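You operate a simulated robot arm through the tools that you are given. There is no shell and no other tool.

Carry out the task below with a simulated two-armed robot. There is one attempt and no reset: what you move stays moved.

Task
Tumble the blue disc for 5 seconds, then open the lid.
Fine: Shut the lid, set the time dial and start it once; leave the disc in and the other disc where it is.

Only the result counts: the job must be done as asked and must still hold three seconds after the hand-in. Knocking over, shifting, dropping, spilling or breaking anything else fails it. Lids that push on must go on centred and level and be pressed home; caps that screw on are set level and turned clockwise until they are tight.

Robot
Two 7-joint arms with fingered hands on one trunk that stands fixed in place. Base frame: the origin is at the foot of the trunk, x ahead of it, y to its left, z up; the work surface is at about z = 0.85. Lengths are in m, angles in degrees, forces in N, time in s.
The left shoulder is at [0.2, 0.135, 0.92], the right one opposite. Each reaches about 0.885 m from its shoulder. Payload 4 kg a hand.
The TCP of each hand is the grasp point between the finger pads, 0.025 m short of the fingertips. In the tool frame z runs along the fingers and y along their closing line. The gripper opens to 0.088 m; its body begins 0.029 m behind the TCP. The gripper is a hand of 4 fingers: y runs from the thumb to the fingers, the wrist lies at [-0.013, -0.106, -0.174] in the tool frame, and closing takes about 1.5 s.
Orientation is that of the tool frame in the base frame, as a unit quaternion [x, y, z, w]. With the fingers straight down and the wrist toward the robot, the tool's x, y and z point along [0, 1, 0], [1, 0, 0] and [0, 0, -1] of the base frame.

Tools
- The arms move only by the tool nudge_tool. It takes "left_rows", "right_rows" or both (then of equal length, played together; a hand with none holds still); each is a list of rows, each an object (a shift or turn left out is 0, a gripper value left out holds the last) with "travel": the shift along the base's x, y, z in m, a list of three; "turn": the turn, a rotation vector about the base's x, y, z in degrees, a list of three. In form: [{"travel": [tx, ty, tz], "turn": [wx, wy, wz]}, ...]. A call has 1 to 20 rows; each row is the pose to reach, as a shift and turn from the pose commanded when the call began. "left_claw" and "right_claw" are, for a hand that has rows, the gripper command, from -1 (fully open) to 1 (shut), values between in proportion, set as the call begins (left out, the last holds). Rows are played at 5 a second. More than 0.05 m and 8.6 degrees between two rows, or a gripper value outside its range, and nothing of the call is played. Where a pose cannot be reached the arm comes as near as it can. A force on the tool above 40 N (or 10 N above the force at the start of the call, whichever is more), or a blocked arm, ends the call early, and 0.2 s more pass. The fingers move at their own pace (about 0.153 m/s each) and stop on an object; they squeeze with about 27 N. The grip force told is the motor's: it shows also when the fingers shut on nothing. Time passes only in rows, and 0.2 s behind the last, so rows that repeat a pose let the fingers close. It gives the time, the measured TCP pose, the force on the tool (base axes), the opening and the grip force at its end, in the units of the frame above (readings bear some noise), with the torque about the TCP (base axes, N m) and any sound that the robot's microphone picked up.
- Cameras (640 x 400 px; columns grow to the right, rows downward): "scene" is now at [0.1428, 0.0421, 1.5397]; the picture's right is [0.41, -0.91, 0.00], its down [-0.52, -0.23, -0.82] and it looks along [0.75, 0.34, -0.57] (base axes); focal length 363 px, centre (320, 200). "left" rides on the left gripper at [-0.064, -0.083, -0.098] in its tool frame; the picture's right is [-0.62, -0.37, 0.69], its down [0.71, -0.63, 0.30] and it looks along [0.32, 0.68, 0.65] (tool axes); focal length 265 px, centre (320, 200). "right" rides on the right gripper at [0.064, -0.083, -0.098] in its tool frame; the picture's right is [-0.62, 0.37, -0.69], its down [-0.71, -0.63, 0.30] and it looks along [-0.32, 0.68, 0.65] (tool axes); focal length 265 px, centre (320, 200). There is no depth. A picture from a camera that has moved, and an enlarged one, comes with that camera's place and axes in the base frame and with its lens. The place of the scene camera against the robot may be out by one fixed shift of up to 0.012 m in any direction.
- grab_frame(camera): a new picture of that camera. No time passes.
- lift_body(by): slides the trunk up (or, below 0, down) by that many m; the arms and the scene camera ride with it, the base frame stays. It gives what a move gives, with no picture.
- move_fingers(index, middle, ring, thumb_bend, thumb_turn, hand): sets how far each is bent, from 0 (flat) to 1 (curled in); at 0.3 the hand is open as for a grip, at 0.7 the pads meet at the TCP. One left out holds its place. A second passes; each finger stops where it meets its share of the squeeze, and holds until it gets a number again. A gripper value or a shape takes the hand back. It gives what a move gives, with no picture; readings hold the bend of each and the force on the fingers (four entries, about 0 where the hand has none), thumb and palm. thumb_turn goes from beside the hand (0) to across from the fingers (1), as for a grip.
- preshape(shape, hand): the hand has 4 fingers and takes this shape, open, in about a second: jaw (thumb against the fingers, like two jaws); tri (thumb and two fingers); tip (a fingertip pinch); poke (one finger out to press); point (the index stretched); flat (the hand flat); cup (the hand cupped); fist (a fist). The gripper value then closes the fingers along that shape, each until it touches; the sizes above hold for jaw. It gives what a move gives, with no picture.
- pan_tilt(pan, tilt): turns the head with the scene camera to pan (to the left, within 97 degrees either way) and tilt (down, from -29 to 69), counted from straight ahead of the robot. It gives what a move gives.
- close_up(camera, box): a new picture of the part [left, top, right, bottom] of that camera's present view, enlarged. No time passes.
- job_done(): hands the job in; it is judged then, once.

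Places have to be worked out from the pictures, the camera data and where the tool is seen. Open the grippers and draw the arms clear of the work before you hand the job in, unless the task says otherwise.

The tools are called after "Request:" as a command line: name --argument value ..., lists and objects as JSON in quotes. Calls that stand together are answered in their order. nudge_tool: Moves the arms, as the interface text tells. Its arguments: {"type":"object","properties":{"left_rows":{"type":"array"},"left_claw":{"type":"number"},"right_rows":{"type":"array"},"right_claw":{"type":"number"}},"required":[]} The other tools are called the same way: lift_body (by) moves the trunk up or down; preshape (shape, hand) gives the hand a shape; move_fingers (index, middle, ring, thumb_bend, thumb_turn, hand) moves the fingers one by one; pan_tilt (pan, tilt) turns the head that bears the scene camera; grab_frame (camera) takes a picture; close_up (camera, box) takes an enlarged picture of a part of a camera's view; job_done () hands the job in.

At the start:

```text
t: 0.0
left_eef_pos: [0.5071, 0.3861, 1.1929]
left_tool_rot: [0.707, 0.707, 0.0, -0.001]
left_ft_force: [0.2, 0.3, -0.1]
left_torque: [-0.01, 0.0, 0.01]
left_grip_width: 0.0876
left_grasp_force: 0.0
left_shape: jaw
left_bend: [0.3, 0.3, 0.3, 0.3, 0.98]
left_finger forces: [0.0, 0.0, 0.1, 0.1, 0.0, 0.0]
right_eef_pos: [0.5709, -0.0872, 1.1428]
right_tool_rot: [0.707, 0.707, 0.0, 0.0]
right_ft_force: [0.1, 0.2, 0.8]
right_torque: [0.0, 0.01, 0.01]
right_grip_width: 0.0875
right_grasp_force: 0.0
right_shape: jaw
right_bend: [0.3, 0.3, 0.3, 0.3, 0.98]
right_finger forces: [0.1, 0.0, 0.1, 0.0, 0.1, 0.0]
trunk travel left (down, up): [-0.525, 0.245]
head pan, tilt (commanded): [24.0, 34.6]
```

scene: 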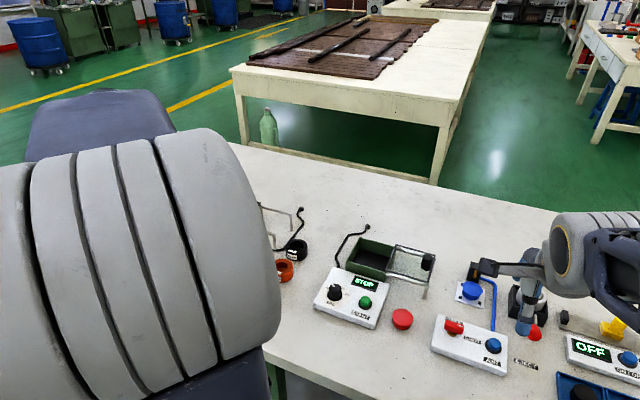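
right: 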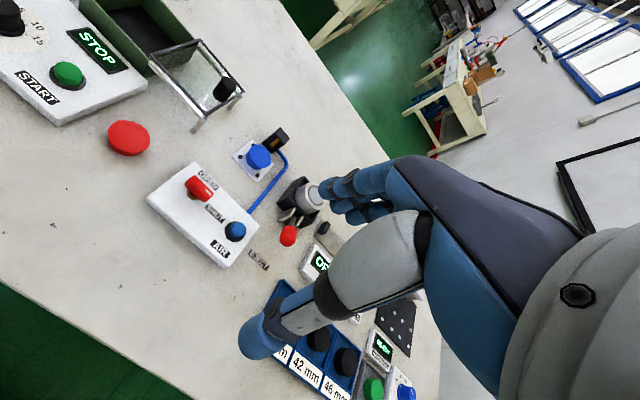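
left: 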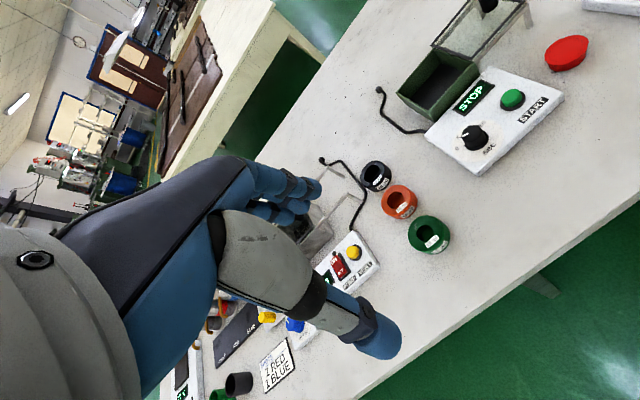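

The scene shows a green open box with a hinged glass lid, and a control box with a dial, a green START button and a STOP display. I'll take closer looks first.

Request:
close_up --camera "scene" --box '[300, 210, 460, 340]'

Request:
close_up --camera "left" --box '[360, 0, 600, 190]'

Request:
close_up --camera "right" --box '[0, 0, 260, 170]'

```text
3.08 times, centred on (380, 275) of scene
camera zoom: at [0.1428, 0.0421, 1.5397], right [0.41, -0.91, 0.0], down [-0.52, -0.23, -0.82], along [0.75, 0.34, -0.57], focal length 1117 px, centre (135, -31)
```

zoom: 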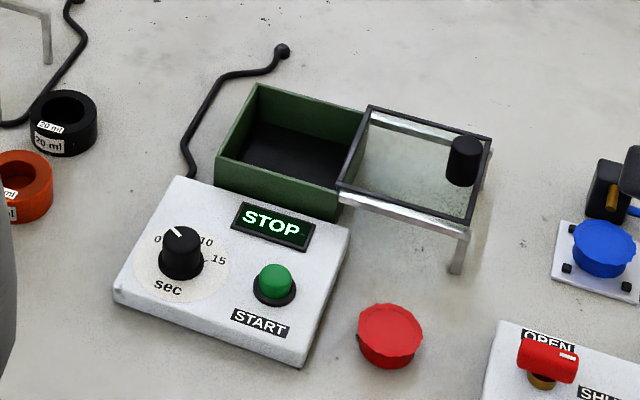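

```text
2.11 times, centred on (480, 95) of left
camera zoom: at [0.4223, 0.3217, 1.2913], right [-0.37, -0.62, -0.69], down [-0.63, 0.71, -0.3], along [0.68, 0.32, -0.65], focal length 559 px, centre (-17, 421)
```

zoom: 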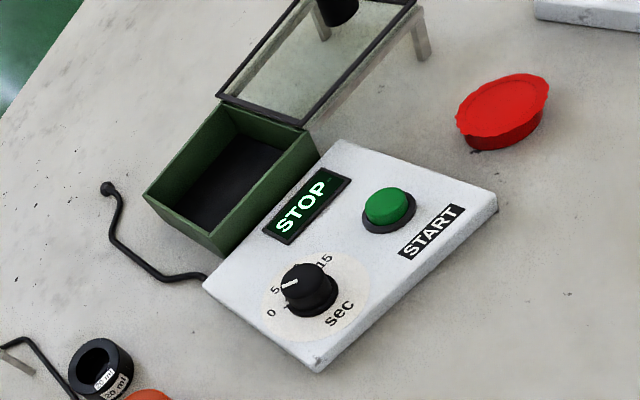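

```text
2.35 times, centred on (130, 85) of right
camera zoom: at [0.4878, -0.0221, 1.2432], right [0.37, -0.62, 0.69], down [-0.63, -0.71, -0.3], along [0.68, -0.32, -0.65], focal length 624 px, centre (767, 471)
```

zoom: 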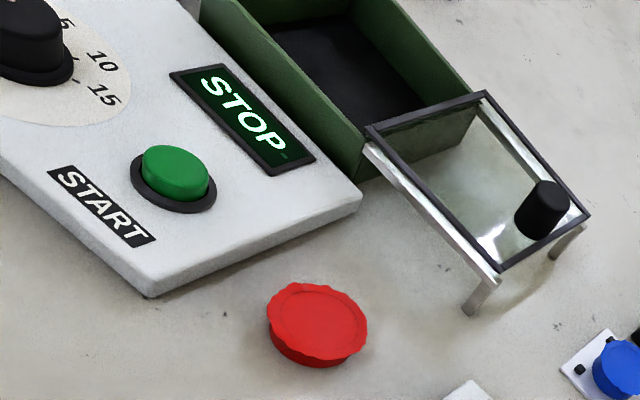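

The green box seems to have a sliding glass lid on rails. I need to find the blue disc and survey the rest of the table, so I'll turn the head.

Request:
pan_tilt --pan -20 --tilt 45

Request:
grab_frame --camera "scene"

Request:
pan_tilt --pan 60 --tilt 40

Request:
grab_frame --camera "scene"

Request:
pan_tilt --pan 15 --tilt 50

Request:
grab_frame --camera "scene"

```text
t: 1.1
left_eef_pos: [0.5067, 0.3875, 1.1936]
left_tool_rot: [0.707, 0.707, 0.0, 0.0]
left_ft_force: [0.8, -0.2, 1.0]
left_torque: [0.0, 0.0, 0.02]
left_grip_width: 0.0876
left_grasp_force: 0.0
left_shape: jaw
left_bend: [0.3, 0.3, 0.3, 0.3, 0.98]
left_finger forces: [0.0, 0.0, 0.1, 0.1, 0.0, 0.0]
right_eef_pos: [0.5699, -0.0872, 1.1436]
right_tool_rot: [0.708, 0.707, 0.0, 0.001]
right_ft_force: [-0.2, -0.6, 0.3]
right_torque: [0.0, 0.02, -0.02]
right_grip_width: 0.0875
right_grasp_force: 0.1
right_shape: jaw
right_bend: [0.3, 0.3, 0.3, 0.3, 0.98]
right_finger forces: [0.1, 0.1, 0.0, 0.1, 0.0, 0.0]
trunk travel left (down, up): [-0.525, 0.245]
head pan, tilt (commanded): [-20.0, 45.0]
```

```text
taken
camera scene: at [0.1385, -0.0215, 1.5243], right [-0.34, -0.94, 0.0], down [-0.66, 0.24, -0.71], along [0.66, -0.24, -0.71], focal length 363 px, centre (320, 200)
```

scene: 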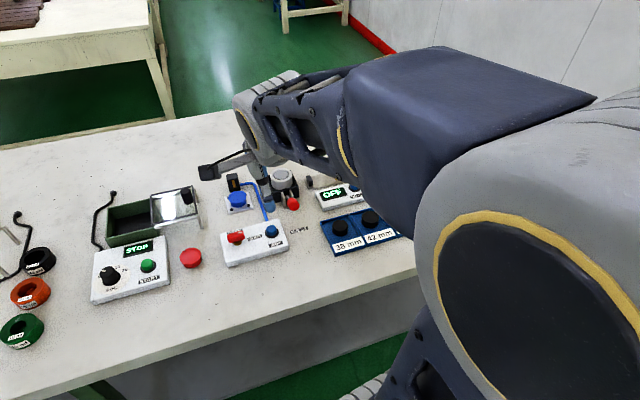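

```text
t: 2.6
left_eef_pos: [0.5061, 0.3865, 1.1936]
left_tool_rot: [0.707, 0.708, -0.001, 0.0]
left_ft_force: [0.9, 0.5, -0.1]
left_torque: [0.01, 0.01, -0.01]
left_grip_width: 0.0876
left_grasp_force: 0.1
left_shape: jaw
left_bend: [0.3, 0.3, 0.3, 0.3, 0.98]
left_finger forces: [0.0, 0.0, 0.0, 0.0, 0.0, 0.0]
right_eef_pos: [0.5703, -0.0864, 1.1432]
right_tool_rot: [0.707, 0.707, 0.0, 0.0]
right_ft_force: [-0.4, -0.5, 0.0]
right_torque: [0.02, 0.01, -0.06]
right_grip_width: 0.0876
right_grasp_force: 0.0
right_shape: jaw
right_bend: [0.3, 0.3, 0.3, 0.3, 0.98]
right_finger forces: [0.0, 0.1, 0.0, 0.0, 0.0, 0.0]
trunk travel left (down, up): [-0.525, 0.245]
head pan, tilt (commanded): [60.0, 40.0]
```

```text
taken
camera scene: at [0.1047, 0.0798, 1.5315], right [0.87, -0.5, 0.0], down [-0.32, -0.56, -0.77], along [0.38, 0.66, -0.64], focal length 363 px, centre (320, 200)
```

scene: 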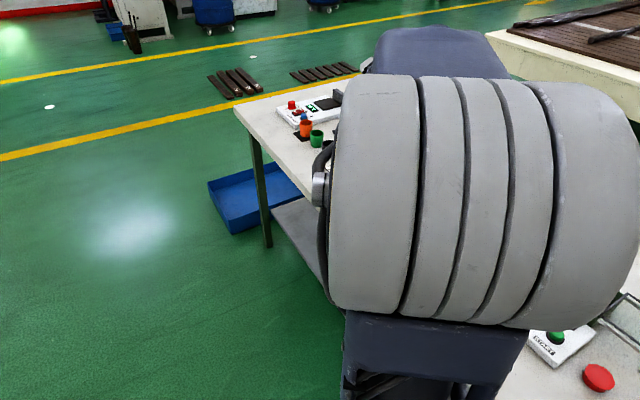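

```text
t: 3.8
left_eef_pos: [0.5065, 0.3875, 1.1929]
left_tool_rot: [0.707, 0.707, 0.0, 0.0]
left_ft_force: [-0.2, -0.2, -1.0]
left_torque: [0.01, -0.01, 0.01]
left_grip_width: 0.0874
left_grasp_force: 0.0
left_shape: jaw
left_bend: [0.3, 0.3, 0.3, 0.3, 0.98]
left_finger forces: [0.0, 0.0, 0.0, 0.1, 0.1, 0.0]
right_eef_pos: [0.569, -0.0866, 1.1433]
right_tool_rot: [0.707, 0.707, 0.001, 0.0]
right_ft_force: [-1.1, 0.7, 0.0]
right_torque: [0.0, 0.01, -0.01]
right_grip_width: 0.0878
right_grasp_force: 0.1
right_shape: jaw
right_bend: [0.3, 0.3, 0.3, 0.3, 0.98]
right_finger forces: [0.0, 0.0, 0.1, 0.1, 0.0, 0.0]
trunk travel left (down, up): [-0.525, 0.245]
head pan, tilt (commanded): [15.0, 50.0]
```

```text
taken
camera scene: at [0.1365, 0.0262, 1.5174], right [0.26, -0.97, 0.0], down [-0.74, -0.2, -0.64], along [0.62, 0.17, -0.77], focal length 363 px, centre (320, 200)
```

scene: 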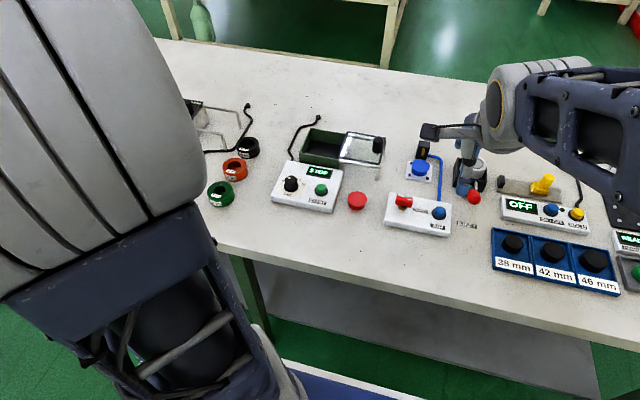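

There seems to be more equipment hidden under the left arm, including a card "1 RED 1 BLUE". I'll zoom in there with the left camera.

Request:
close_up --camera "left" --box '[180, 160, 460, 400]'

Request:
close_up --camera "scene" --box '[180, 80, 480, 260]'

Request:
close_up --camera "right" --box '[140, 120, 460, 400]'

```text
1.67 times, centred on (320, 280) of left
camera zoom: at [0.4223, 0.3217, 1.2913], right [-0.37, -0.62, -0.69], down [-0.63, 0.71, -0.3], along [0.68, 0.32, -0.65], focal length 442 px, centre (320, 67)
```

zoom: 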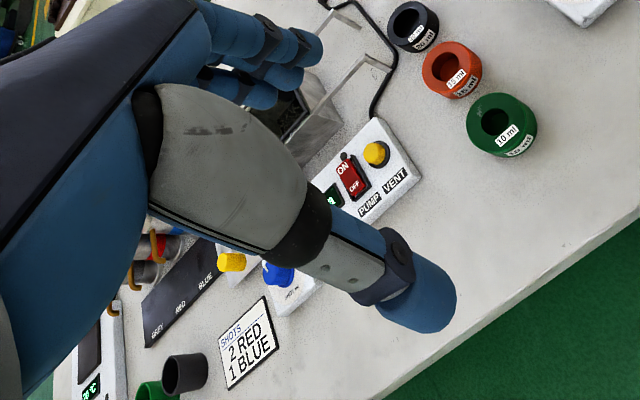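

```text
2.13 times, centred on (330, 170) of scene
camera zoom: at [0.1365, 0.0262, 1.5174], right [0.26, -0.97, 0.0], down [-0.74, -0.2, -0.64], along [0.62, 0.17, -0.77], focal length 774 px, centre (299, 264)
```

zoom: 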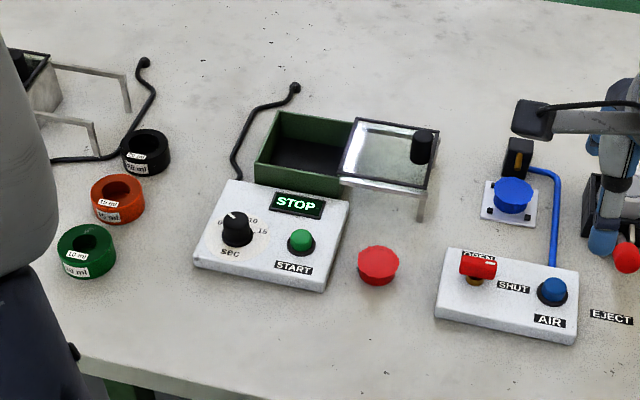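

```text
1.43 times, centred on (300, 260) of right
camera zoom: at [0.4878, -0.0221, 1.2432], right [0.37, -0.62, 0.69], down [-0.63, -0.71, -0.3], along [0.68, -0.32, -0.65], focal length 379 px, centre (349, 114)
```

zoom: 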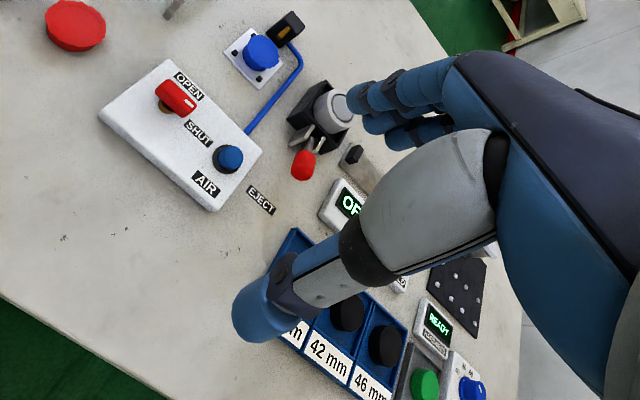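

The red item and the blue item on the white plate both look like scalloped discs. I'll look closer at both from the scene camera with the head turned toward them.

Request:
pan_tilt --pan 0 --tilt 45

Request:
grab_frame --camera "scene"

Request:
close_up --camera "scene" --box '[290, 130, 390, 200]'

Request:
close_up --camera "right" --box '[80, 100, 320, 270]'

```text
t: 4.5
left_eef_pos: [0.5068, 0.3865, 1.1919]
left_tool_rot: [0.707, 0.707, 0.0, -0.001]
left_ft_force: [0.0, -0.1, 0.6]
left_torque: [0.02, -0.01, 0.02]
left_grip_width: 0.0876
left_grasp_force: 0.0
left_shape: jaw
left_bend: [0.3, 0.3, 0.3, 0.3, 0.98]
left_finger forces: [0.0, 0.0, 0.0, 0.0, 0.0, 0.0]
right_eef_pos: [0.5714, -0.0876, 1.1445]
right_tool_rot: [0.707, 0.707, -0.001, -0.001]
right_ft_force: [0.0, 0.4, -0.1]
right_torque: [-0.03, 0.0, 0.02]
right_grip_width: 0.0877
right_grasp_force: 0.1
right_shape: jaw
right_bend: [0.3, 0.3, 0.3, 0.3, 0.98]
right_finger forces: [0.0, 0.1, 0.0, 0.0, 0.0, 0.0]
trunk travel left (down, up): [-0.525, 0.245]
head pan, tilt (commanded): [0.0, 45.0]
```

```text
taken
camera scene: at [0.1434, 0.0063, 1.5242], right [0.0, -1.0, 0.0], down [-0.71, 0.0, -0.71], along [0.71, 0.0, -0.71], focal length 363 px, centre (320, 200)
```

scene: 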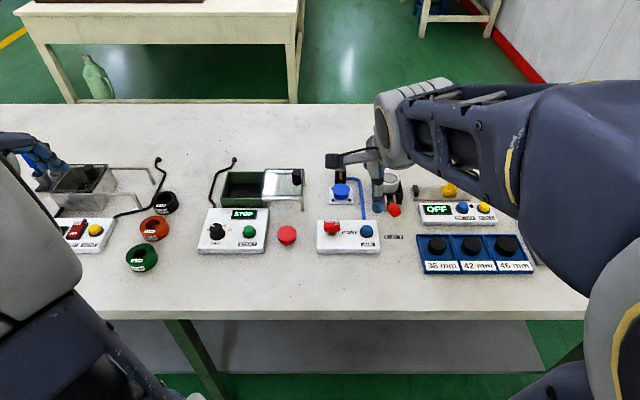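

```text
5.71 times, centred on (340, 165) of scene
camera zoom: at [0.1434, 0.0063, 1.5242], right [0.0, -1.0, 0.0], down [-0.71, 0.0, -0.71], along [0.71, 0.0, -0.71], focal length 2074 px, centre (206, 400)
```

zoom: 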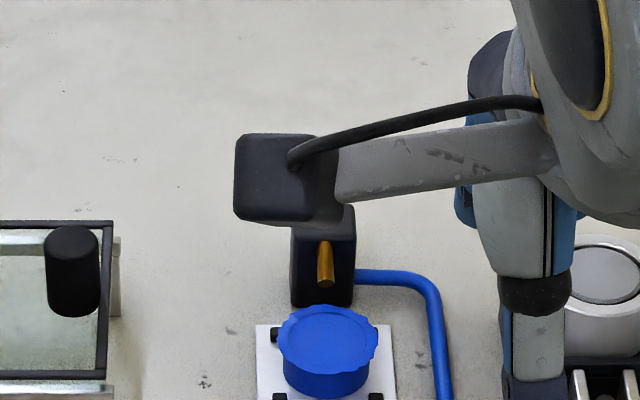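

```text
2.35 times, centred on (200, 185) of right
camera zoom: at [0.4878, -0.0221, 1.2432], right [0.37, -0.62, 0.69], down [-0.63, -0.71, -0.3], along [0.68, -0.32, -0.65], focal length 624 px, centre (602, 235)
```

zoom: 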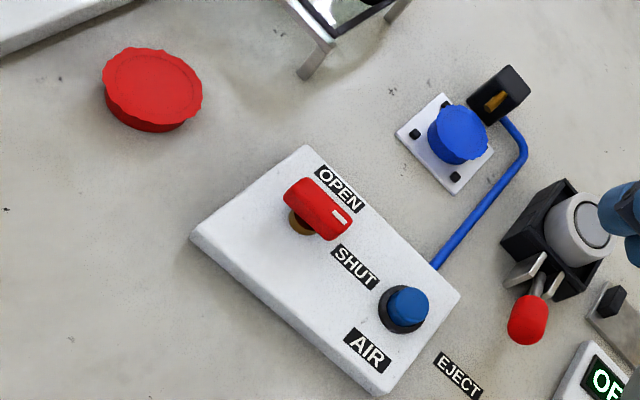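

The blue disc (scalloped rim, about 45 mm across) sits on the pinned plate of the blow-off station, at about (0.82, -0.05). The red disc lies free on the table at about (0.68, 0.08). I'll bring the right hand's camera nearer to the blue disc.

Request:
nudge_tool --right_rows '[{"travel": [0.03, 0.0, -0.03]}, {"travel": [0.06, 0.0, -0.06]}, {"travel": [0.09, 0.0, -0.09]}, {"travel": [0.12, 0.0, -0.12]}, {"travel": [0.13, 0.0, -0.14]}]'

Request:
grab_frame --camera "right"

Request:
grab_frame --camera "scene"

```text
t: 5.7
left_eef_pos: [0.505, 0.3875, 1.1916]
left_tool_rot: [0.707, 0.707, 0.0, 0.0]
left_ft_force: [0.1, 0.3, 0.2]
left_torque: [0.01, 0.0, -0.03]
left_grip_width: 0.088
left_grasp_force: 0.1
left_shape: jaw
left_bend: [0.3, 0.3, 0.3, 0.3, 0.98]
left_finger forces: [0.1, 0.0, 0.0, 0.1, 0.0, 0.0]
right_eef_pos: [0.7021, -0.0863, 1.0035]
right_tool_rot: [0.707, 0.707, 0.001, 0.0]
right_ft_force: [-0.5, 0.5, 0.4]
right_torque: [-0.04, 0.01, -0.02]
right_grip_width: 0.0877
right_grasp_force: 0.1
right_shape: jaw
right_bend: [0.3, 0.3, 0.3, 0.3, 0.98]
right_finger forces: [0.0, 0.0, 0.0, 0.0, 0.1, 0.0]
trunk travel left (down, up): [-0.525, 0.245]
head pan, tilt (commanded): [0.0, 45.0]
```

```text
taken
camera right: at [0.6179, -0.0219, 1.1032], right [0.37, -0.62, 0.69], down [-0.63, -0.71, -0.3], along [0.68, -0.32, -0.65], focal length 265 px, centre (320, 200)
```

right: 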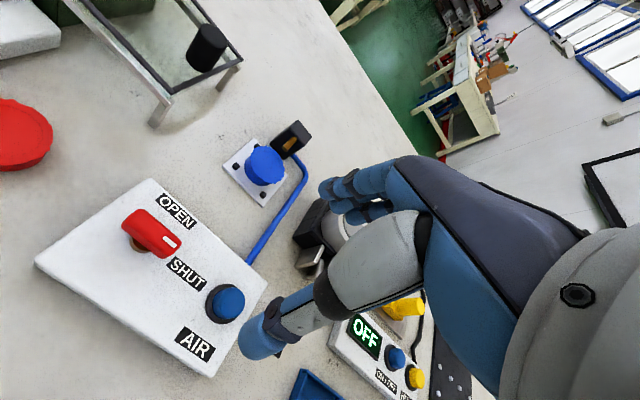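

```text
taken
camera scene: at [0.1431, 0.0062, 1.5243], right [0.0, -1.0, 0.0], down [-0.71, 0.0, -0.71], along [0.71, 0.0, -0.71], focal length 363 px, centre (320, 200)
```

scene: 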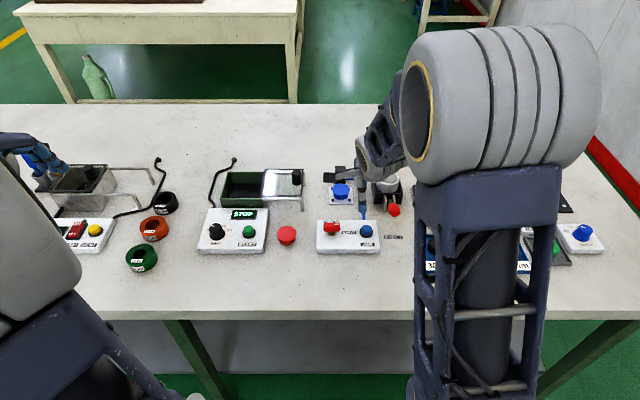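

Request:
close_up --camera "right" --box '[200, 100, 340, 220]'

Request:
close_up --camera "right" --box '[0, 0, 260, 170]'

Request:
close_up --camera "scene" --box '[190, 150, 410, 265]'

```text
3.33 times, centred on (270, 160) of right
camera zoom: at [0.6179, -0.0219, 1.1032], right [0.37, -0.62, 0.69], down [-0.63, -0.71, -0.3], along [0.68, -0.32, -0.65], focal length 885 px, centre (487, 333)
```

zoom: 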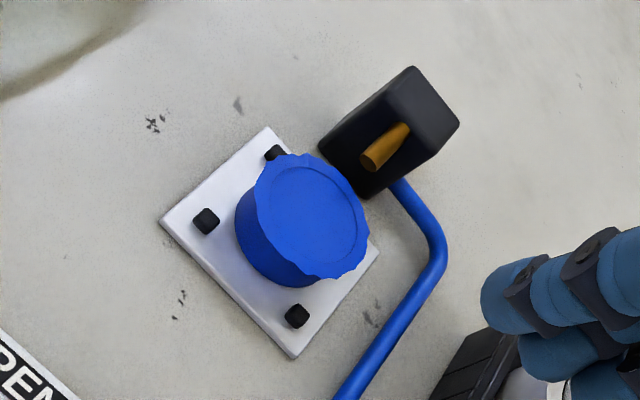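

```text
2.35 times, centred on (130, 85) of right
camera zoom: at [0.6179, -0.0219, 1.1032], right [0.37, -0.62, 0.69], down [-0.63, -0.71, -0.3], along [0.68, -0.32, -0.65], focal length 624 px, centre (767, 471)
```

zoom: 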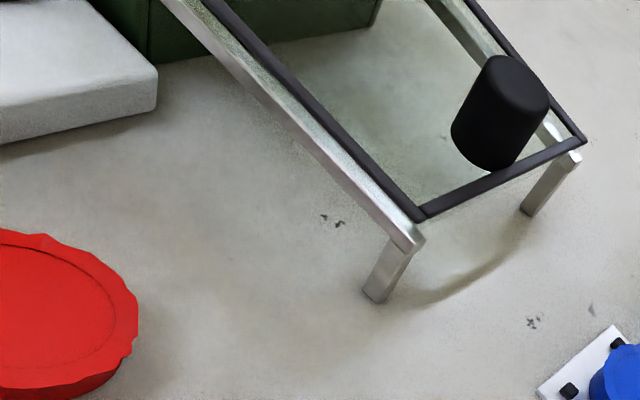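

```text
2.91 times, centred on (300, 208) of scene
camera zoom: at [0.1431, 0.0062, 1.5243], right [0.0, -1.0, 0.0], down [-0.71, 0.0, -0.71], along [0.71, 0.0, -0.71], focal length 1056 px, centre (378, 178)
```

zoom: 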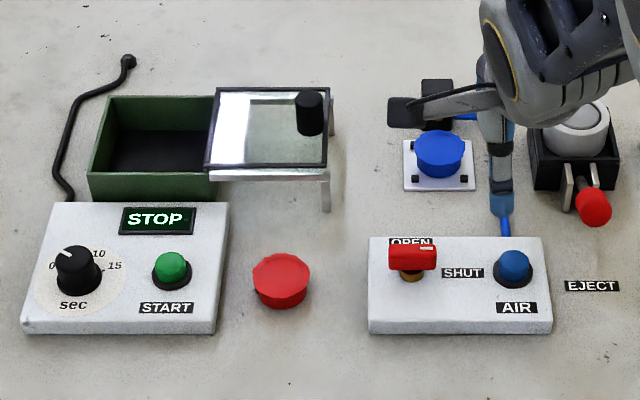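

The blue disc sits on a plate at about (0.83, -0.053) between four low pads, with the nozzle block behind it and a hose on its right. I'll try the right hand's "tip" and "tri" shapes in the air to see which fits between the pads.

Request:
preshape --hand "right" --shape "tip"

Request:
grab_frame --camera "right"

Request:
preshape --hand "right" --shape "tri"

Request:
grab_frame --camera "right"

```text
t: 6.6
left_eef_pos: [0.5067, 0.3868, 1.1918]
left_tool_rot: [0.708, 0.707, 0.0, -0.001]
left_ft_force: [0.5, -0.1, -0.4]
left_torque: [-0.01, -0.01, -0.02]
left_grip_width: 0.0878
left_grasp_force: 0.0
left_shape: jaw
left_bend: [0.3, 0.3, 0.3, 0.3, 0.98]
left_finger forces: [0.0, 0.0, 0.0, 0.1, 0.0, 0.0]
right_eef_pos: [0.7016, -0.0867, 1.0051]
right_tool_rot: [0.707, 0.707, 0.0, -0.001]
right_ft_force: [0.4, 0.3, -0.1]
right_torque: [0.0, -0.04, 0.0]
right_grip_width: 0.0877
right_grasp_force: 0.1
right_shape: tip
right_bend: [0.3, 0.98, 0.99, 0.3, 0.98]
right_finger forces: [0.0, 0.0, 0.0, 0.0, 0.1, 0.0]
trunk travel left (down, up): [-0.525, 0.245]
head pan, tilt (commanded): [0.0, 45.0]
```

```text
taken
camera right: at [0.6178, -0.0219, 1.1034], right [0.37, -0.62, 0.69], down [-0.63, -0.71, -0.3], along [0.68, -0.32, -0.65], focal length 265 px, centre (320, 200)
```

right: 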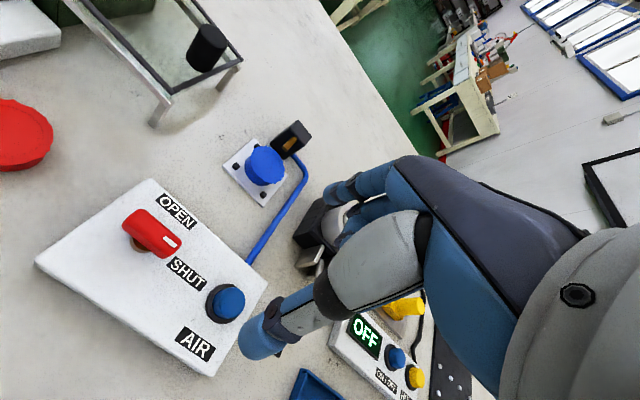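

```text
t: 7.5
left_eef_pos: [0.5063, 0.3859, 1.193]
left_tool_rot: [0.706, 0.708, 0.0, 0.0]
left_ft_force: [-0.3, 0.5, 0.1]
left_torque: [-0.01, 0.0, -0.02]
left_grip_width: 0.0876
left_grasp_force: 0.0
left_shape: jaw
left_bend: [0.3, 0.3, 0.3, 0.3, 0.98]
left_finger forces: [0.0, 0.0, 0.1, 0.0, 0.0, 0.1]
right_eef_pos: [0.701, -0.0866, 1.0032]
right_tool_rot: [0.707, 0.707, 0.0, -0.001]
right_ft_force: [1.0, 0.9, 0.0]
right_torque: [-0.01, 0.0, 0.0]
right_grip_width: 0.0877
right_grasp_force: 0.1
right_shape: tri
right_bend: [0.3, 0.3, 0.99, 0.3, 0.98]
right_finger forces: [0.0, 0.0, 0.0, 0.0, 0.0, 0.0]
trunk travel left (down, up): [-0.525, 0.245]
head pan, tilt (commanded): [0.0, 45.0]
```

```text
taken
camera right: at [0.6178, -0.0219, 1.1034], right [0.37, -0.62, 0.69], down [-0.63, -0.71, -0.3], along [0.68, -0.32, -0.65], focal length 265 px, centre (320, 200)
```

right: 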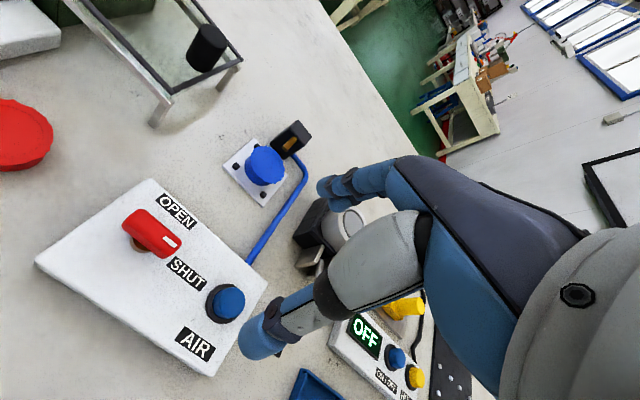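

The "tip"/"tri" shapes curl unused fingers away; a thumb-plus-middle pinch between the pads should be possible. Next I bring the left hand's camera over the tumbler to see the dial and box better.

Request:
nudge_tool --left_rows '[{"travel": [0.01, -0.02, -0.04]}, {"travel": [0.02, -0.04, -0.08]}, {"travel": [0.03, -0.06, -0.12]}, {"travel": [0.043, -0.087, -0.16]}]'

Request:
grab_frame --camera "left"

Request:
grab_frame --camera "scene"

```text
t: 8.5
left_eef_pos: [0.5494, 0.3003, 1.0334]
left_tool_rot: [0.707, 0.708, 0.0, 0.0]
left_ft_force: [-0.6, 0.5, -1.6]
left_torque: [0.03, -0.02, 0.01]
left_grip_width: 0.0878
left_grasp_force: 0.1
left_shape: jaw
left_bend: [0.3, 0.3, 0.3, 0.3, 0.98]
left_finger forces: [0.0, 0.0, 0.1, 0.1, 0.1, 0.0]
right_eef_pos: [0.7001, -0.0867, 1.0032]
right_tool_rot: [0.707, 0.707, 0.0, 0.0]
right_ft_force: [-0.8, -0.6, 0.3]
right_torque: [0.0, -0.01, -0.01]
right_grip_width: 0.0876
right_grasp_force: 0.0
right_shape: tri
right_bend: [0.3, 0.3, 0.99, 0.3, 0.98]
right_finger forces: [0.0, 0.1, 0.1, 0.0, 0.1, 0.1]
trunk travel left (down, up): [-0.525, 0.245]
head pan, tilt (commanded): [0.0, 45.0]
```

```text
taken
camera left: at [0.4647, 0.2349, 1.131], right [-0.37, -0.62, -0.69], down [-0.63, 0.71, -0.3], along [0.68, 0.33, -0.65], focal length 265 px, centre (320, 200)
```

left: 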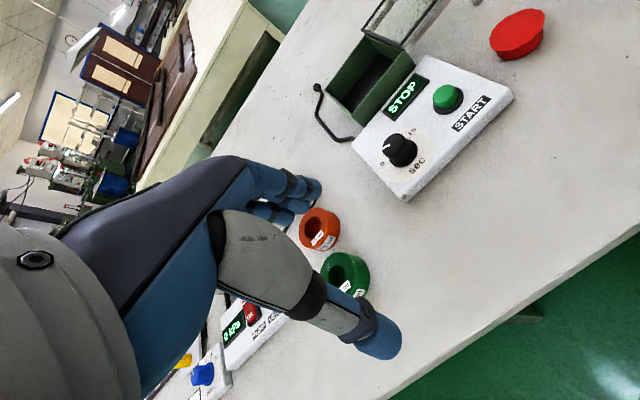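

```text
taken
camera scene: at [0.1431, 0.0063, 1.5243], right [0.0, -1.0, 0.0], down [-0.71, 0.0, -0.71], along [0.71, 0.0, -0.71], focal length 363 px, centre (320, 200)
```

scene: 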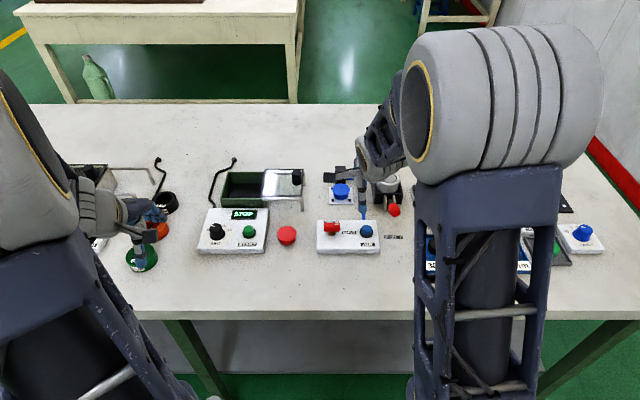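

Request:
close_up --camera "left" --box '[310, 0, 550, 210]'

Request:
close_up --camera "left" --box '[360, 100, 460, 190]'

Request:
close_up --camera "scene" --box '[190, 195, 280, 260]'

```text
1.90 times, centred on (430, 105) of left
camera zoom: at [0.4647, 0.2349, 1.131], right [-0.37, -0.62, -0.69], down [-0.63, 0.71, -0.3], along [0.68, 0.33, -0.65], focal length 506 px, centre (110, 381)
```

zoom: 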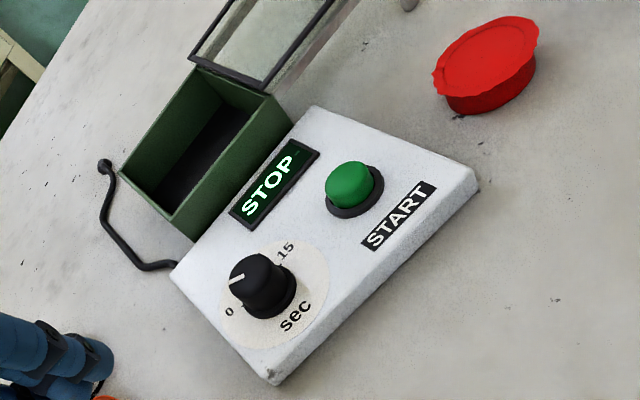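

```text
4.44 times, centred on (410, 145) of left
camera zoom: at [0.4647, 0.2349, 1.131], right [-0.37, -0.62, -0.69], down [-0.63, 0.71, -0.3], along [0.68, 0.33, -0.65], focal length 1180 px, centre (-80, 444)
```

zoom: 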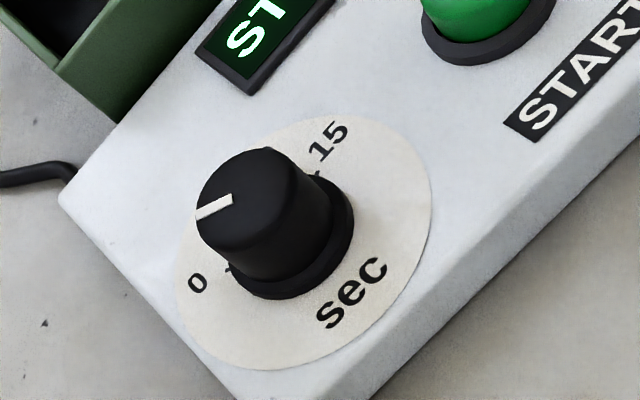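

```text
6.15 times, centred on (235, 228) of scene
camera zoom: at [0.1431, 0.0063, 1.5243], right [0.0, -1.0, 0.0], down [-0.71, 0.0, -0.71], along [0.71, 0.0, -0.71], focal length 2234 px, centre (843, 31)
```

zoom: 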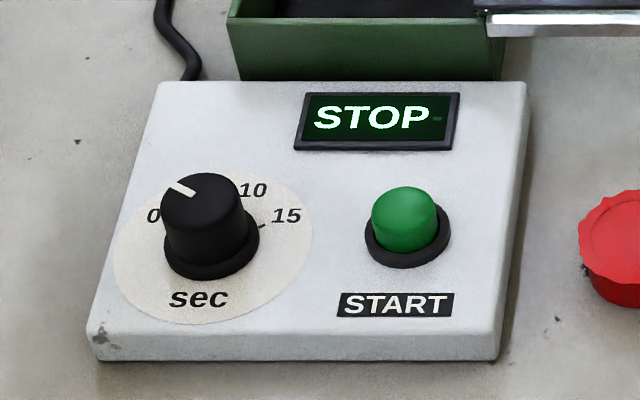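

The dial reads about 0 (pointer about 60° to the left), so 5 should be about 40° clockwise, and the dial axis is at about (0.669, 0.237). I now turn the right hand so its wrist points to the right (pinch along y) and bring it over the blue disc at a safe height.

Request:
nudge_tool --right_rows '[{"travel": [0.0, 0.0, 0.01], "turn": [0, 0, 8.2]}, {"travel": [0.0, 0.0, 0.02], "turn": [0, 0, 16.4]}, {"travel": [0.0, 0.0, 0.03], "turn": [0, 0, 24.6]}, {"travel": [0.0, 0.0, 0.03], "turn": [0, 0, 32.8]}, {"travel": [0.01, 0.0, 0.03], "turn": [0, 0, 41.0]}, {"travel": [0.02, 0.0, 0.03], "turn": [0, 0, 49.2]}, {"travel": [0.03, 0.01, 0.03], "turn": [0, 0, 57.4]}, {"travel": [0.04, 0.01, 0.03], "turn": [0, 0, 65.6]}, {"travel": [0.06, 0.02, 0.03], "turn": [0, 0, 73.8]}, {"travel": [0.08, 0.03, 0.03], "turn": [0, 0, 82.0]}, {"travel": [0.1, 0.034, 0.03], "turn": [0, 0, 90.0]}]'

Request:
grab_frame --camera "right"

Request:
grab_frame --camera "scene"

```text
t: 10.9
left_eef_pos: [0.5491, 0.2997, 1.0336]
left_tool_rot: [0.707, 0.707, 0.0, 0.0]
left_ft_force: [0.6, 0.4, 0.3]
left_torque: [-0.01, 0.01, -0.01]
left_grip_width: 0.0877
left_grasp_force: 0.1
left_shape: jaw
left_bend: [0.3, 0.3, 0.3, 0.3, 0.98]
left_finger forces: [0.1, 0.1, 0.1, 0.0, 0.0, 0.0]
right_eef_pos: [0.8007, -0.0531, 1.0335]
right_tool_rot: [-0.001, 1.0, 0.0, 0.0]
right_ft_force: [-0.2, 0.2, -0.6]
right_torque: [0.01, -0.03, 0.03]
right_grip_width: 0.0877
right_grasp_force: 0.1
right_shape: tri
right_bend: [0.3, 0.3, 0.99, 0.3, 0.98]
right_finger forces: [0.1, 0.1, 0.0, 0.0, 0.1, 0.0]
trunk travel left (down, up): [-0.525, 0.245]
head pan, tilt (commanded): [0.0, 45.0]
```

```text
taken
camera right: at [0.7369, -0.1368, 1.133], right [0.62, 0.37, 0.69], down [0.72, -0.63, -0.3], along [0.32, 0.68, -0.65], focal length 265 px, centre (320, 200)
```

right: 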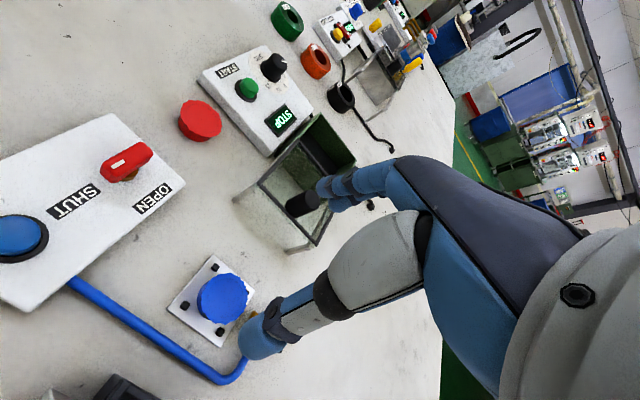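

```text
taken
camera scene: at [0.1432, 0.0059, 1.5243], right [0.0, -1.0, 0.0], down [-0.71, 0.0, -0.71], along [0.71, 0.0, -0.71], focal length 363 px, centre (320, 200)
```

scene: 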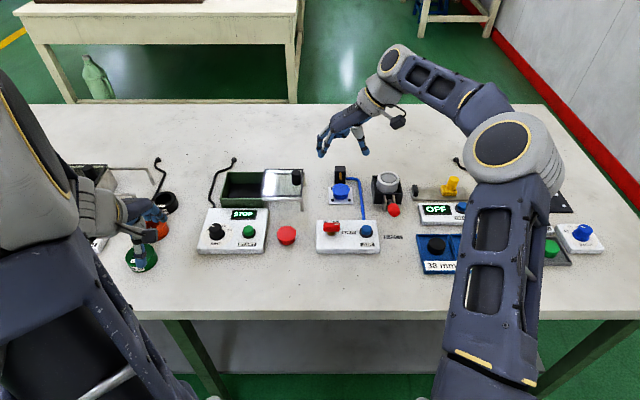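

The hand is now turned and the station is clearly visible. I zoom in on the disc and on the hand's fingers from both cameras.

Request:
close_up --camera "right" --box '[150, 230, 310, 390]'

Request:
close_up --camera "scene" --box '[290, 40, 420, 250]'

Request:
close_up --camera "right" --box '[170, 30, 400, 260]'

```text
2.50 times, centred on (230, 310) of right
camera zoom: at [0.7369, -0.1368, 1.133], right [0.62, 0.37, 0.69], down [0.72, -0.63, -0.3], along [0.32, 0.68, -0.65], focal length 664 px, centre (545, -75)
```

zoom: 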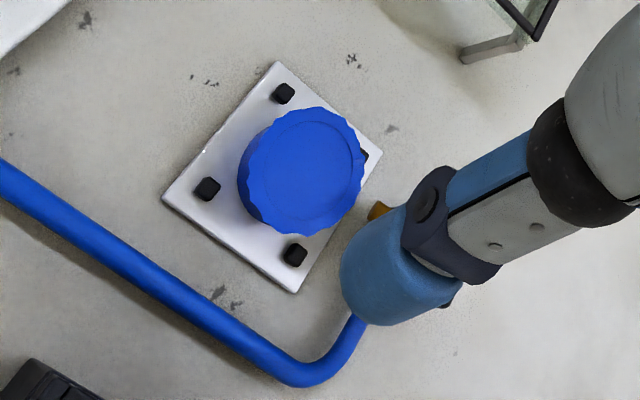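

```text
1.90 times, centred on (355, 145) of scene
camera zoom: at [0.1432, 0.0059, 1.5243], right [0.0, -1.0, 0.0], down [-0.71, 0.0, -0.71], along [0.71, 0.0, -0.71], focal length 691 px, centre (253, 305)
```

zoom: 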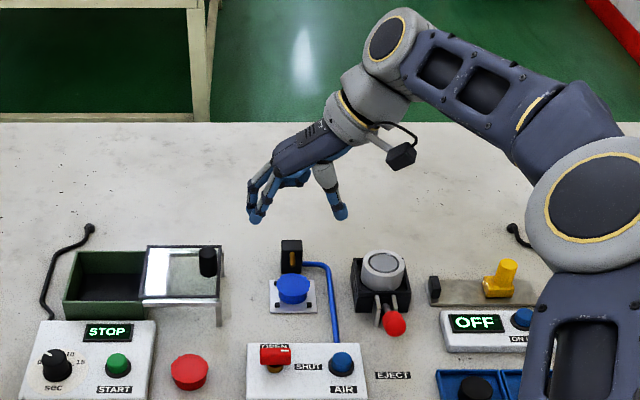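

```text
1.74 times, centred on (285, 145) of right
camera zoom: at [0.7369, -0.1368, 1.133], right [0.62, 0.37, 0.69], down [0.72, -0.63, -0.3], along [0.32, 0.68, -0.65], focal length 462 px, centre (381, 296)
```

zoom: 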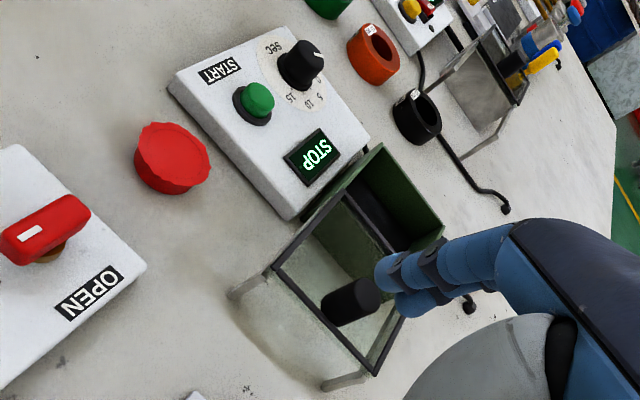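

Disc top centre triangulates to about (0.829, -0.056, 0.870). I now set the right hand to a middle-finger-and-thumb pinch (index and ring curled) and check how they line up.

Request:
move_fingers --hand "right" --index 1.0 --middle 0.3 --ring 1.0 --thumb_bend 0.3 --thumb_turn 1.0

Request:
close_up --camera "right" --box '[170, 130, 490, 400]'

Request:
close_up --camera "scene" --box '[300, 60, 420, 180]'

```text
t: 11.9
left_eef_pos: [0.5501, 0.3002, 1.0333]
left_tool_rot: [0.707, 0.707, 0.0, 0.0]
left_ft_force: [-0.9, -0.5, 0.2]
left_torque: [0.0, -0.05, -0.04]
left_grip_width: 0.0875
left_grasp_force: 0.1
left_shape: jaw
left_bend: [0.3, 0.3, 0.3, 0.3, 0.98]
left_finger forces: [0.0, 0.0, 0.1, 0.1, 0.0, 0.0]
right_eef_pos: [0.7999, -0.0537, 1.0334]
right_tool_rot: [0.0, 1.0, 0.0, 0.0]
right_ft_force: [-0.4, 0.2, 0.3]
right_torque: [-0.05, 0.01, 0.0]
right_grip_width: 0.0526
right_grasp_force: 0.0
right_shape: fingers
right_bend: [1.0, 0.3, 1.0, 0.3, 0.97]
right_finger forces: [0.0, 0.1, 0.0, 0.0, 0.0, 0.0]
trunk travel left (down, up): [-0.525, 0.245]
head pan, tilt (commanded): [0.0, 45.0]
```

```text
1.48 times, centred on (330, 265) of right
camera zoom: at [0.7369, -0.1361, 1.1332], right [0.62, 0.37, 0.69], down [0.71, -0.63, -0.3], along [0.32, 0.68, -0.65], focal length 393 px, centre (305, 104)
```

zoom: 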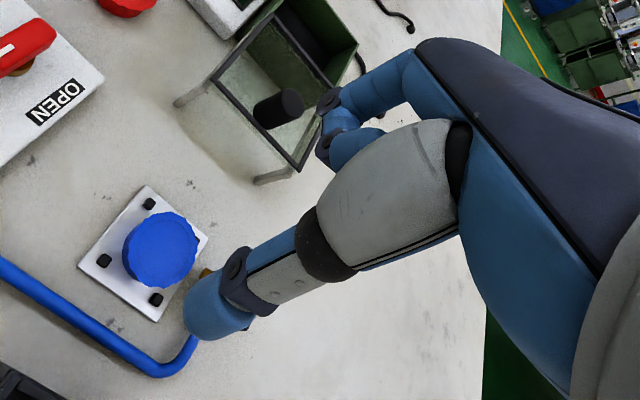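

```text
3.33 times, centred on (360, 120) of scene
camera zoom: at [0.1435, 0.0062, 1.5243], right [0.0, -1.0, 0.0], down [-0.71, 0.0, -0.71], along [0.71, 0.0, -0.71], focal length 1210 px, centre (187, 467)
```

zoom: 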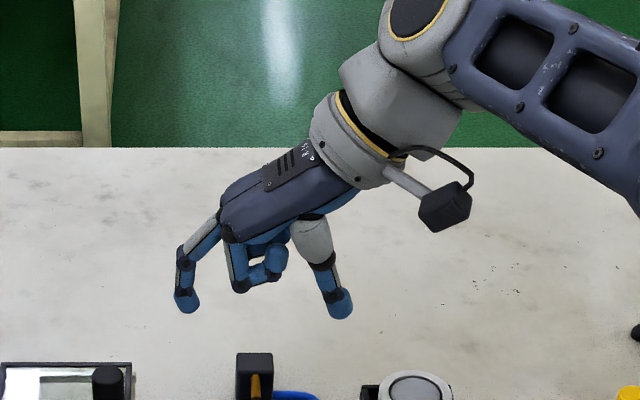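

Thumb sits between index and middle, so the "tri" shape gives a symmetric three-point grip that fits between the pads. I set tri, narrow the opening to about 56 mm to clear the hose, and move above the disc.

Request:
preshape --hand "right" --shape "tri"

Request:
nudge_tool --right_claw -0.27 --right_rows '[{"travel": [0.015, -0.001, -0.02]}, {"travel": [0.029, -0.0025, -0.05]}, {"travel": [0.029, -0.0025, -0.08]}, {"travel": [0.029, -0.0025, -0.08]}, {"travel": [0.029, -0.0025, -0.08]}]'

Request:
grab_frame --camera "right"

Request:
close_up --camera "scene" --box '[290, 100, 410, 220]'

```text
t: 12.8
left_eef_pos: [0.5485, 0.3009, 1.0323]
left_tool_rot: [0.707, 0.707, 0.0, 0.0]
left_ft_force: [0.2, -0.7, 0.0]
left_torque: [0.0, 0.01, 0.0]
left_grip_width: 0.0876
left_grasp_force: 0.1
left_shape: jaw
left_bend: [0.3, 0.3, 0.3, 0.3, 0.98]
left_finger forces: [0.0, 0.1, 0.0, 0.1, 0.1, 0.1]
right_eef_pos: [0.8014, -0.0521, 1.0336]
right_tool_rot: [0.0, 1.0, 0.0, -0.001]
right_ft_force: [-0.2, 0.2, -0.5]
right_torque: [0.02, -0.01, 0.0]
right_grip_width: 0.0878
right_grasp_force: 0.1
right_shape: tri
right_bend: [0.3, 0.3, 0.99, 0.3, 0.97]
right_finger forces: [0.1, 0.0, 0.0, 0.0, 0.1, 0.0]
trunk travel left (down, up): [-0.525, 0.245]
head pan, tilt (commanded): [0.0, 45.0]
```

```text
t: 14.0
left_eef_pos: [0.5491, 0.2987, 1.0323]
left_tool_rot: [0.707, 0.707, 0.0, 0.0]
left_ft_force: [-0.6, 0.4, -0.5]
left_torque: [0.0, 0.01, 0.05]
left_grip_width: 0.088
left_grasp_force: 0.0
left_shape: jaw
left_bend: [0.3, 0.3, 0.3, 0.3, 0.98]
left_finger forces: [0.1, 0.0, 0.0, 0.0, 0.0, 0.0]
right_eef_pos: [0.8289, -0.0554, 0.9538]
right_tool_rot: [0.001, 1.0, 0.0, 0.001]
right_ft_force: [0.3, 0.5, 0.0]
right_torque: [0.02, -0.01, -0.02]
right_grip_width: 0.0562
right_grasp_force: 0.0
right_shape: tri
right_bend: [0.73, 0.39, 0.99, 0.62, 1.0]
right_finger forces: [0.0, 0.0, 0.0, 0.1, 0.1, 0.0]
trunk travel left (down, up): [-0.525, 0.245]
head pan, tilt (commanded): [0.0, 45.0]
```

```text
taken
camera right: at [0.7654, -0.138, 1.053], right [0.62, 0.37, 0.69], down [0.71, -0.63, -0.3], along [0.32, 0.68, -0.65], focal length 265 px, centre (320, 200)
```

right: 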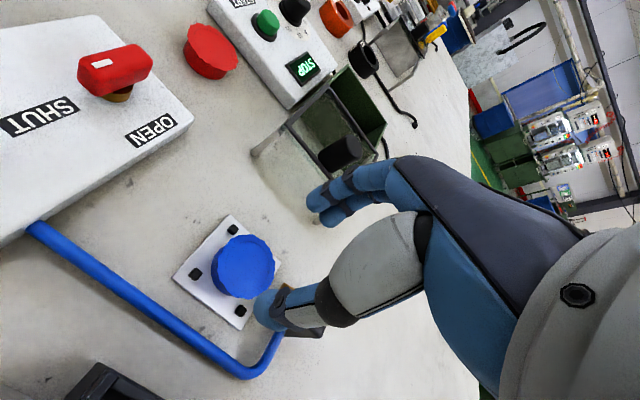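

```text
3.33 times, centred on (350, 160) of scene
camera zoom: at [0.1435, 0.0062, 1.5243], right [0.0, -1.0, 0.0], down [-0.71, 0.0, -0.71], along [0.71, 0.0, -0.71], focal length 1210 px, centre (220, 333)
```

zoom: 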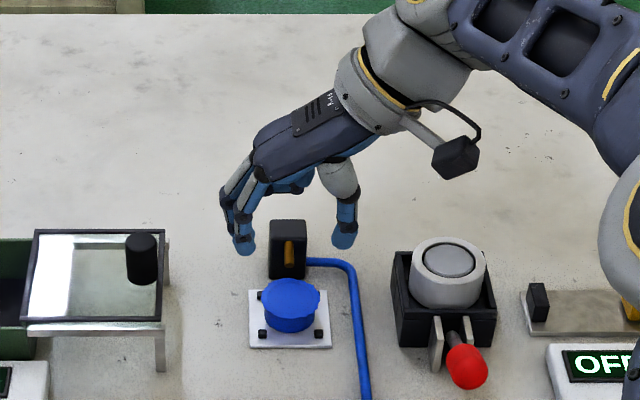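

The bend readings are uneven (index 0.73, middle 0.39), possibly still moving. I hold for a moment and read again with a zoom of the fingertips.

Request:
nudge_tool --right_rows '[{"travel": [0, 0, 0]}, {"travel": [0, 0, 0]}, {"travel": [0, 0, 0]}]'

Request:
close_up --camera "right" --box '[170, 140, 410, 340]'

Request:
close_up --camera "scene" --box '[320, 120, 390, 200]'

```text
t: 14.8
left_eef_pos: [0.5489, 0.2997, 1.0333]
left_tool_rot: [0.707, 0.707, 0.0, -0.001]
left_ft_force: [0.8, 0.3, 0.5]
left_torque: [0.01, -0.02, 0.0]
left_grip_width: 0.0878
left_grasp_force: 0.1
left_shape: jaw
left_bend: [0.3, 0.3, 0.3, 0.3, 0.98]
left_finger forces: [0.0, 0.0, 0.0, 0.1, 0.0, 0.1]
right_eef_pos: [0.8298, -0.0549, 0.9534]
right_tool_rot: [-0.001, 1.0, 0.0, 0.0]
right_ft_force: [0.2, 0.2, -0.4]
right_torque: [-0.01, -0.01, 0.04]
right_grip_width: 0.0563
right_grasp_force: 0.1
right_shape: tri
right_bend: [0.73, 0.39, 0.99, 0.62, 1.0]
right_finger forces: [0.0, 0.0, 0.0, 0.1, 0.0, 0.0]
trunk travel left (down, up): [-0.525, 0.245]
head pan, tilt (commanded): [0.0, 45.0]
```

```text
2.00 times, centred on (290, 240) of right
camera zoom: at [0.7654, -0.1381, 1.0532], right [0.62, 0.37, 0.69], down [0.71, -0.63, -0.3], along [0.32, 0.68, -0.65], focal length 531 px, centre (380, 120)
```

zoom: 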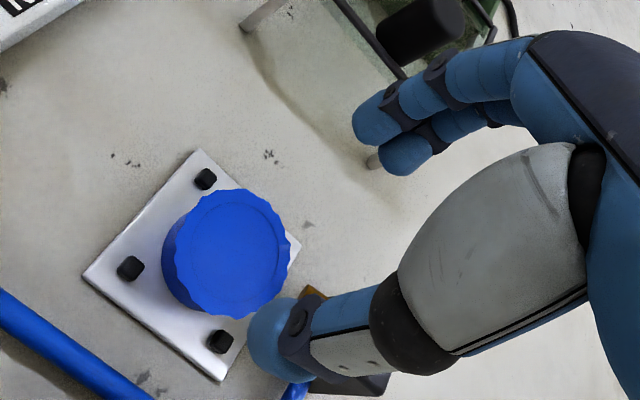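

```text
5.00 times, centred on (355, 160) of scene
camera zoom: at [0.1435, 0.0062, 1.5243], right [0.0, -1.0, 0.0], down [-0.71, 0.0, -0.71], along [0.71, 0.0, -0.71], focal length 1815 px, centre (145, 400)
```

zoom: 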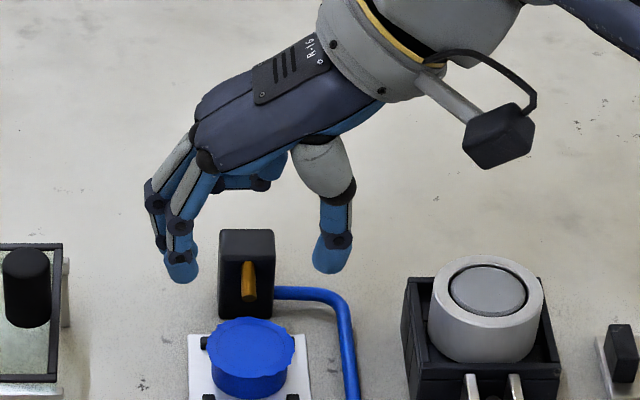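

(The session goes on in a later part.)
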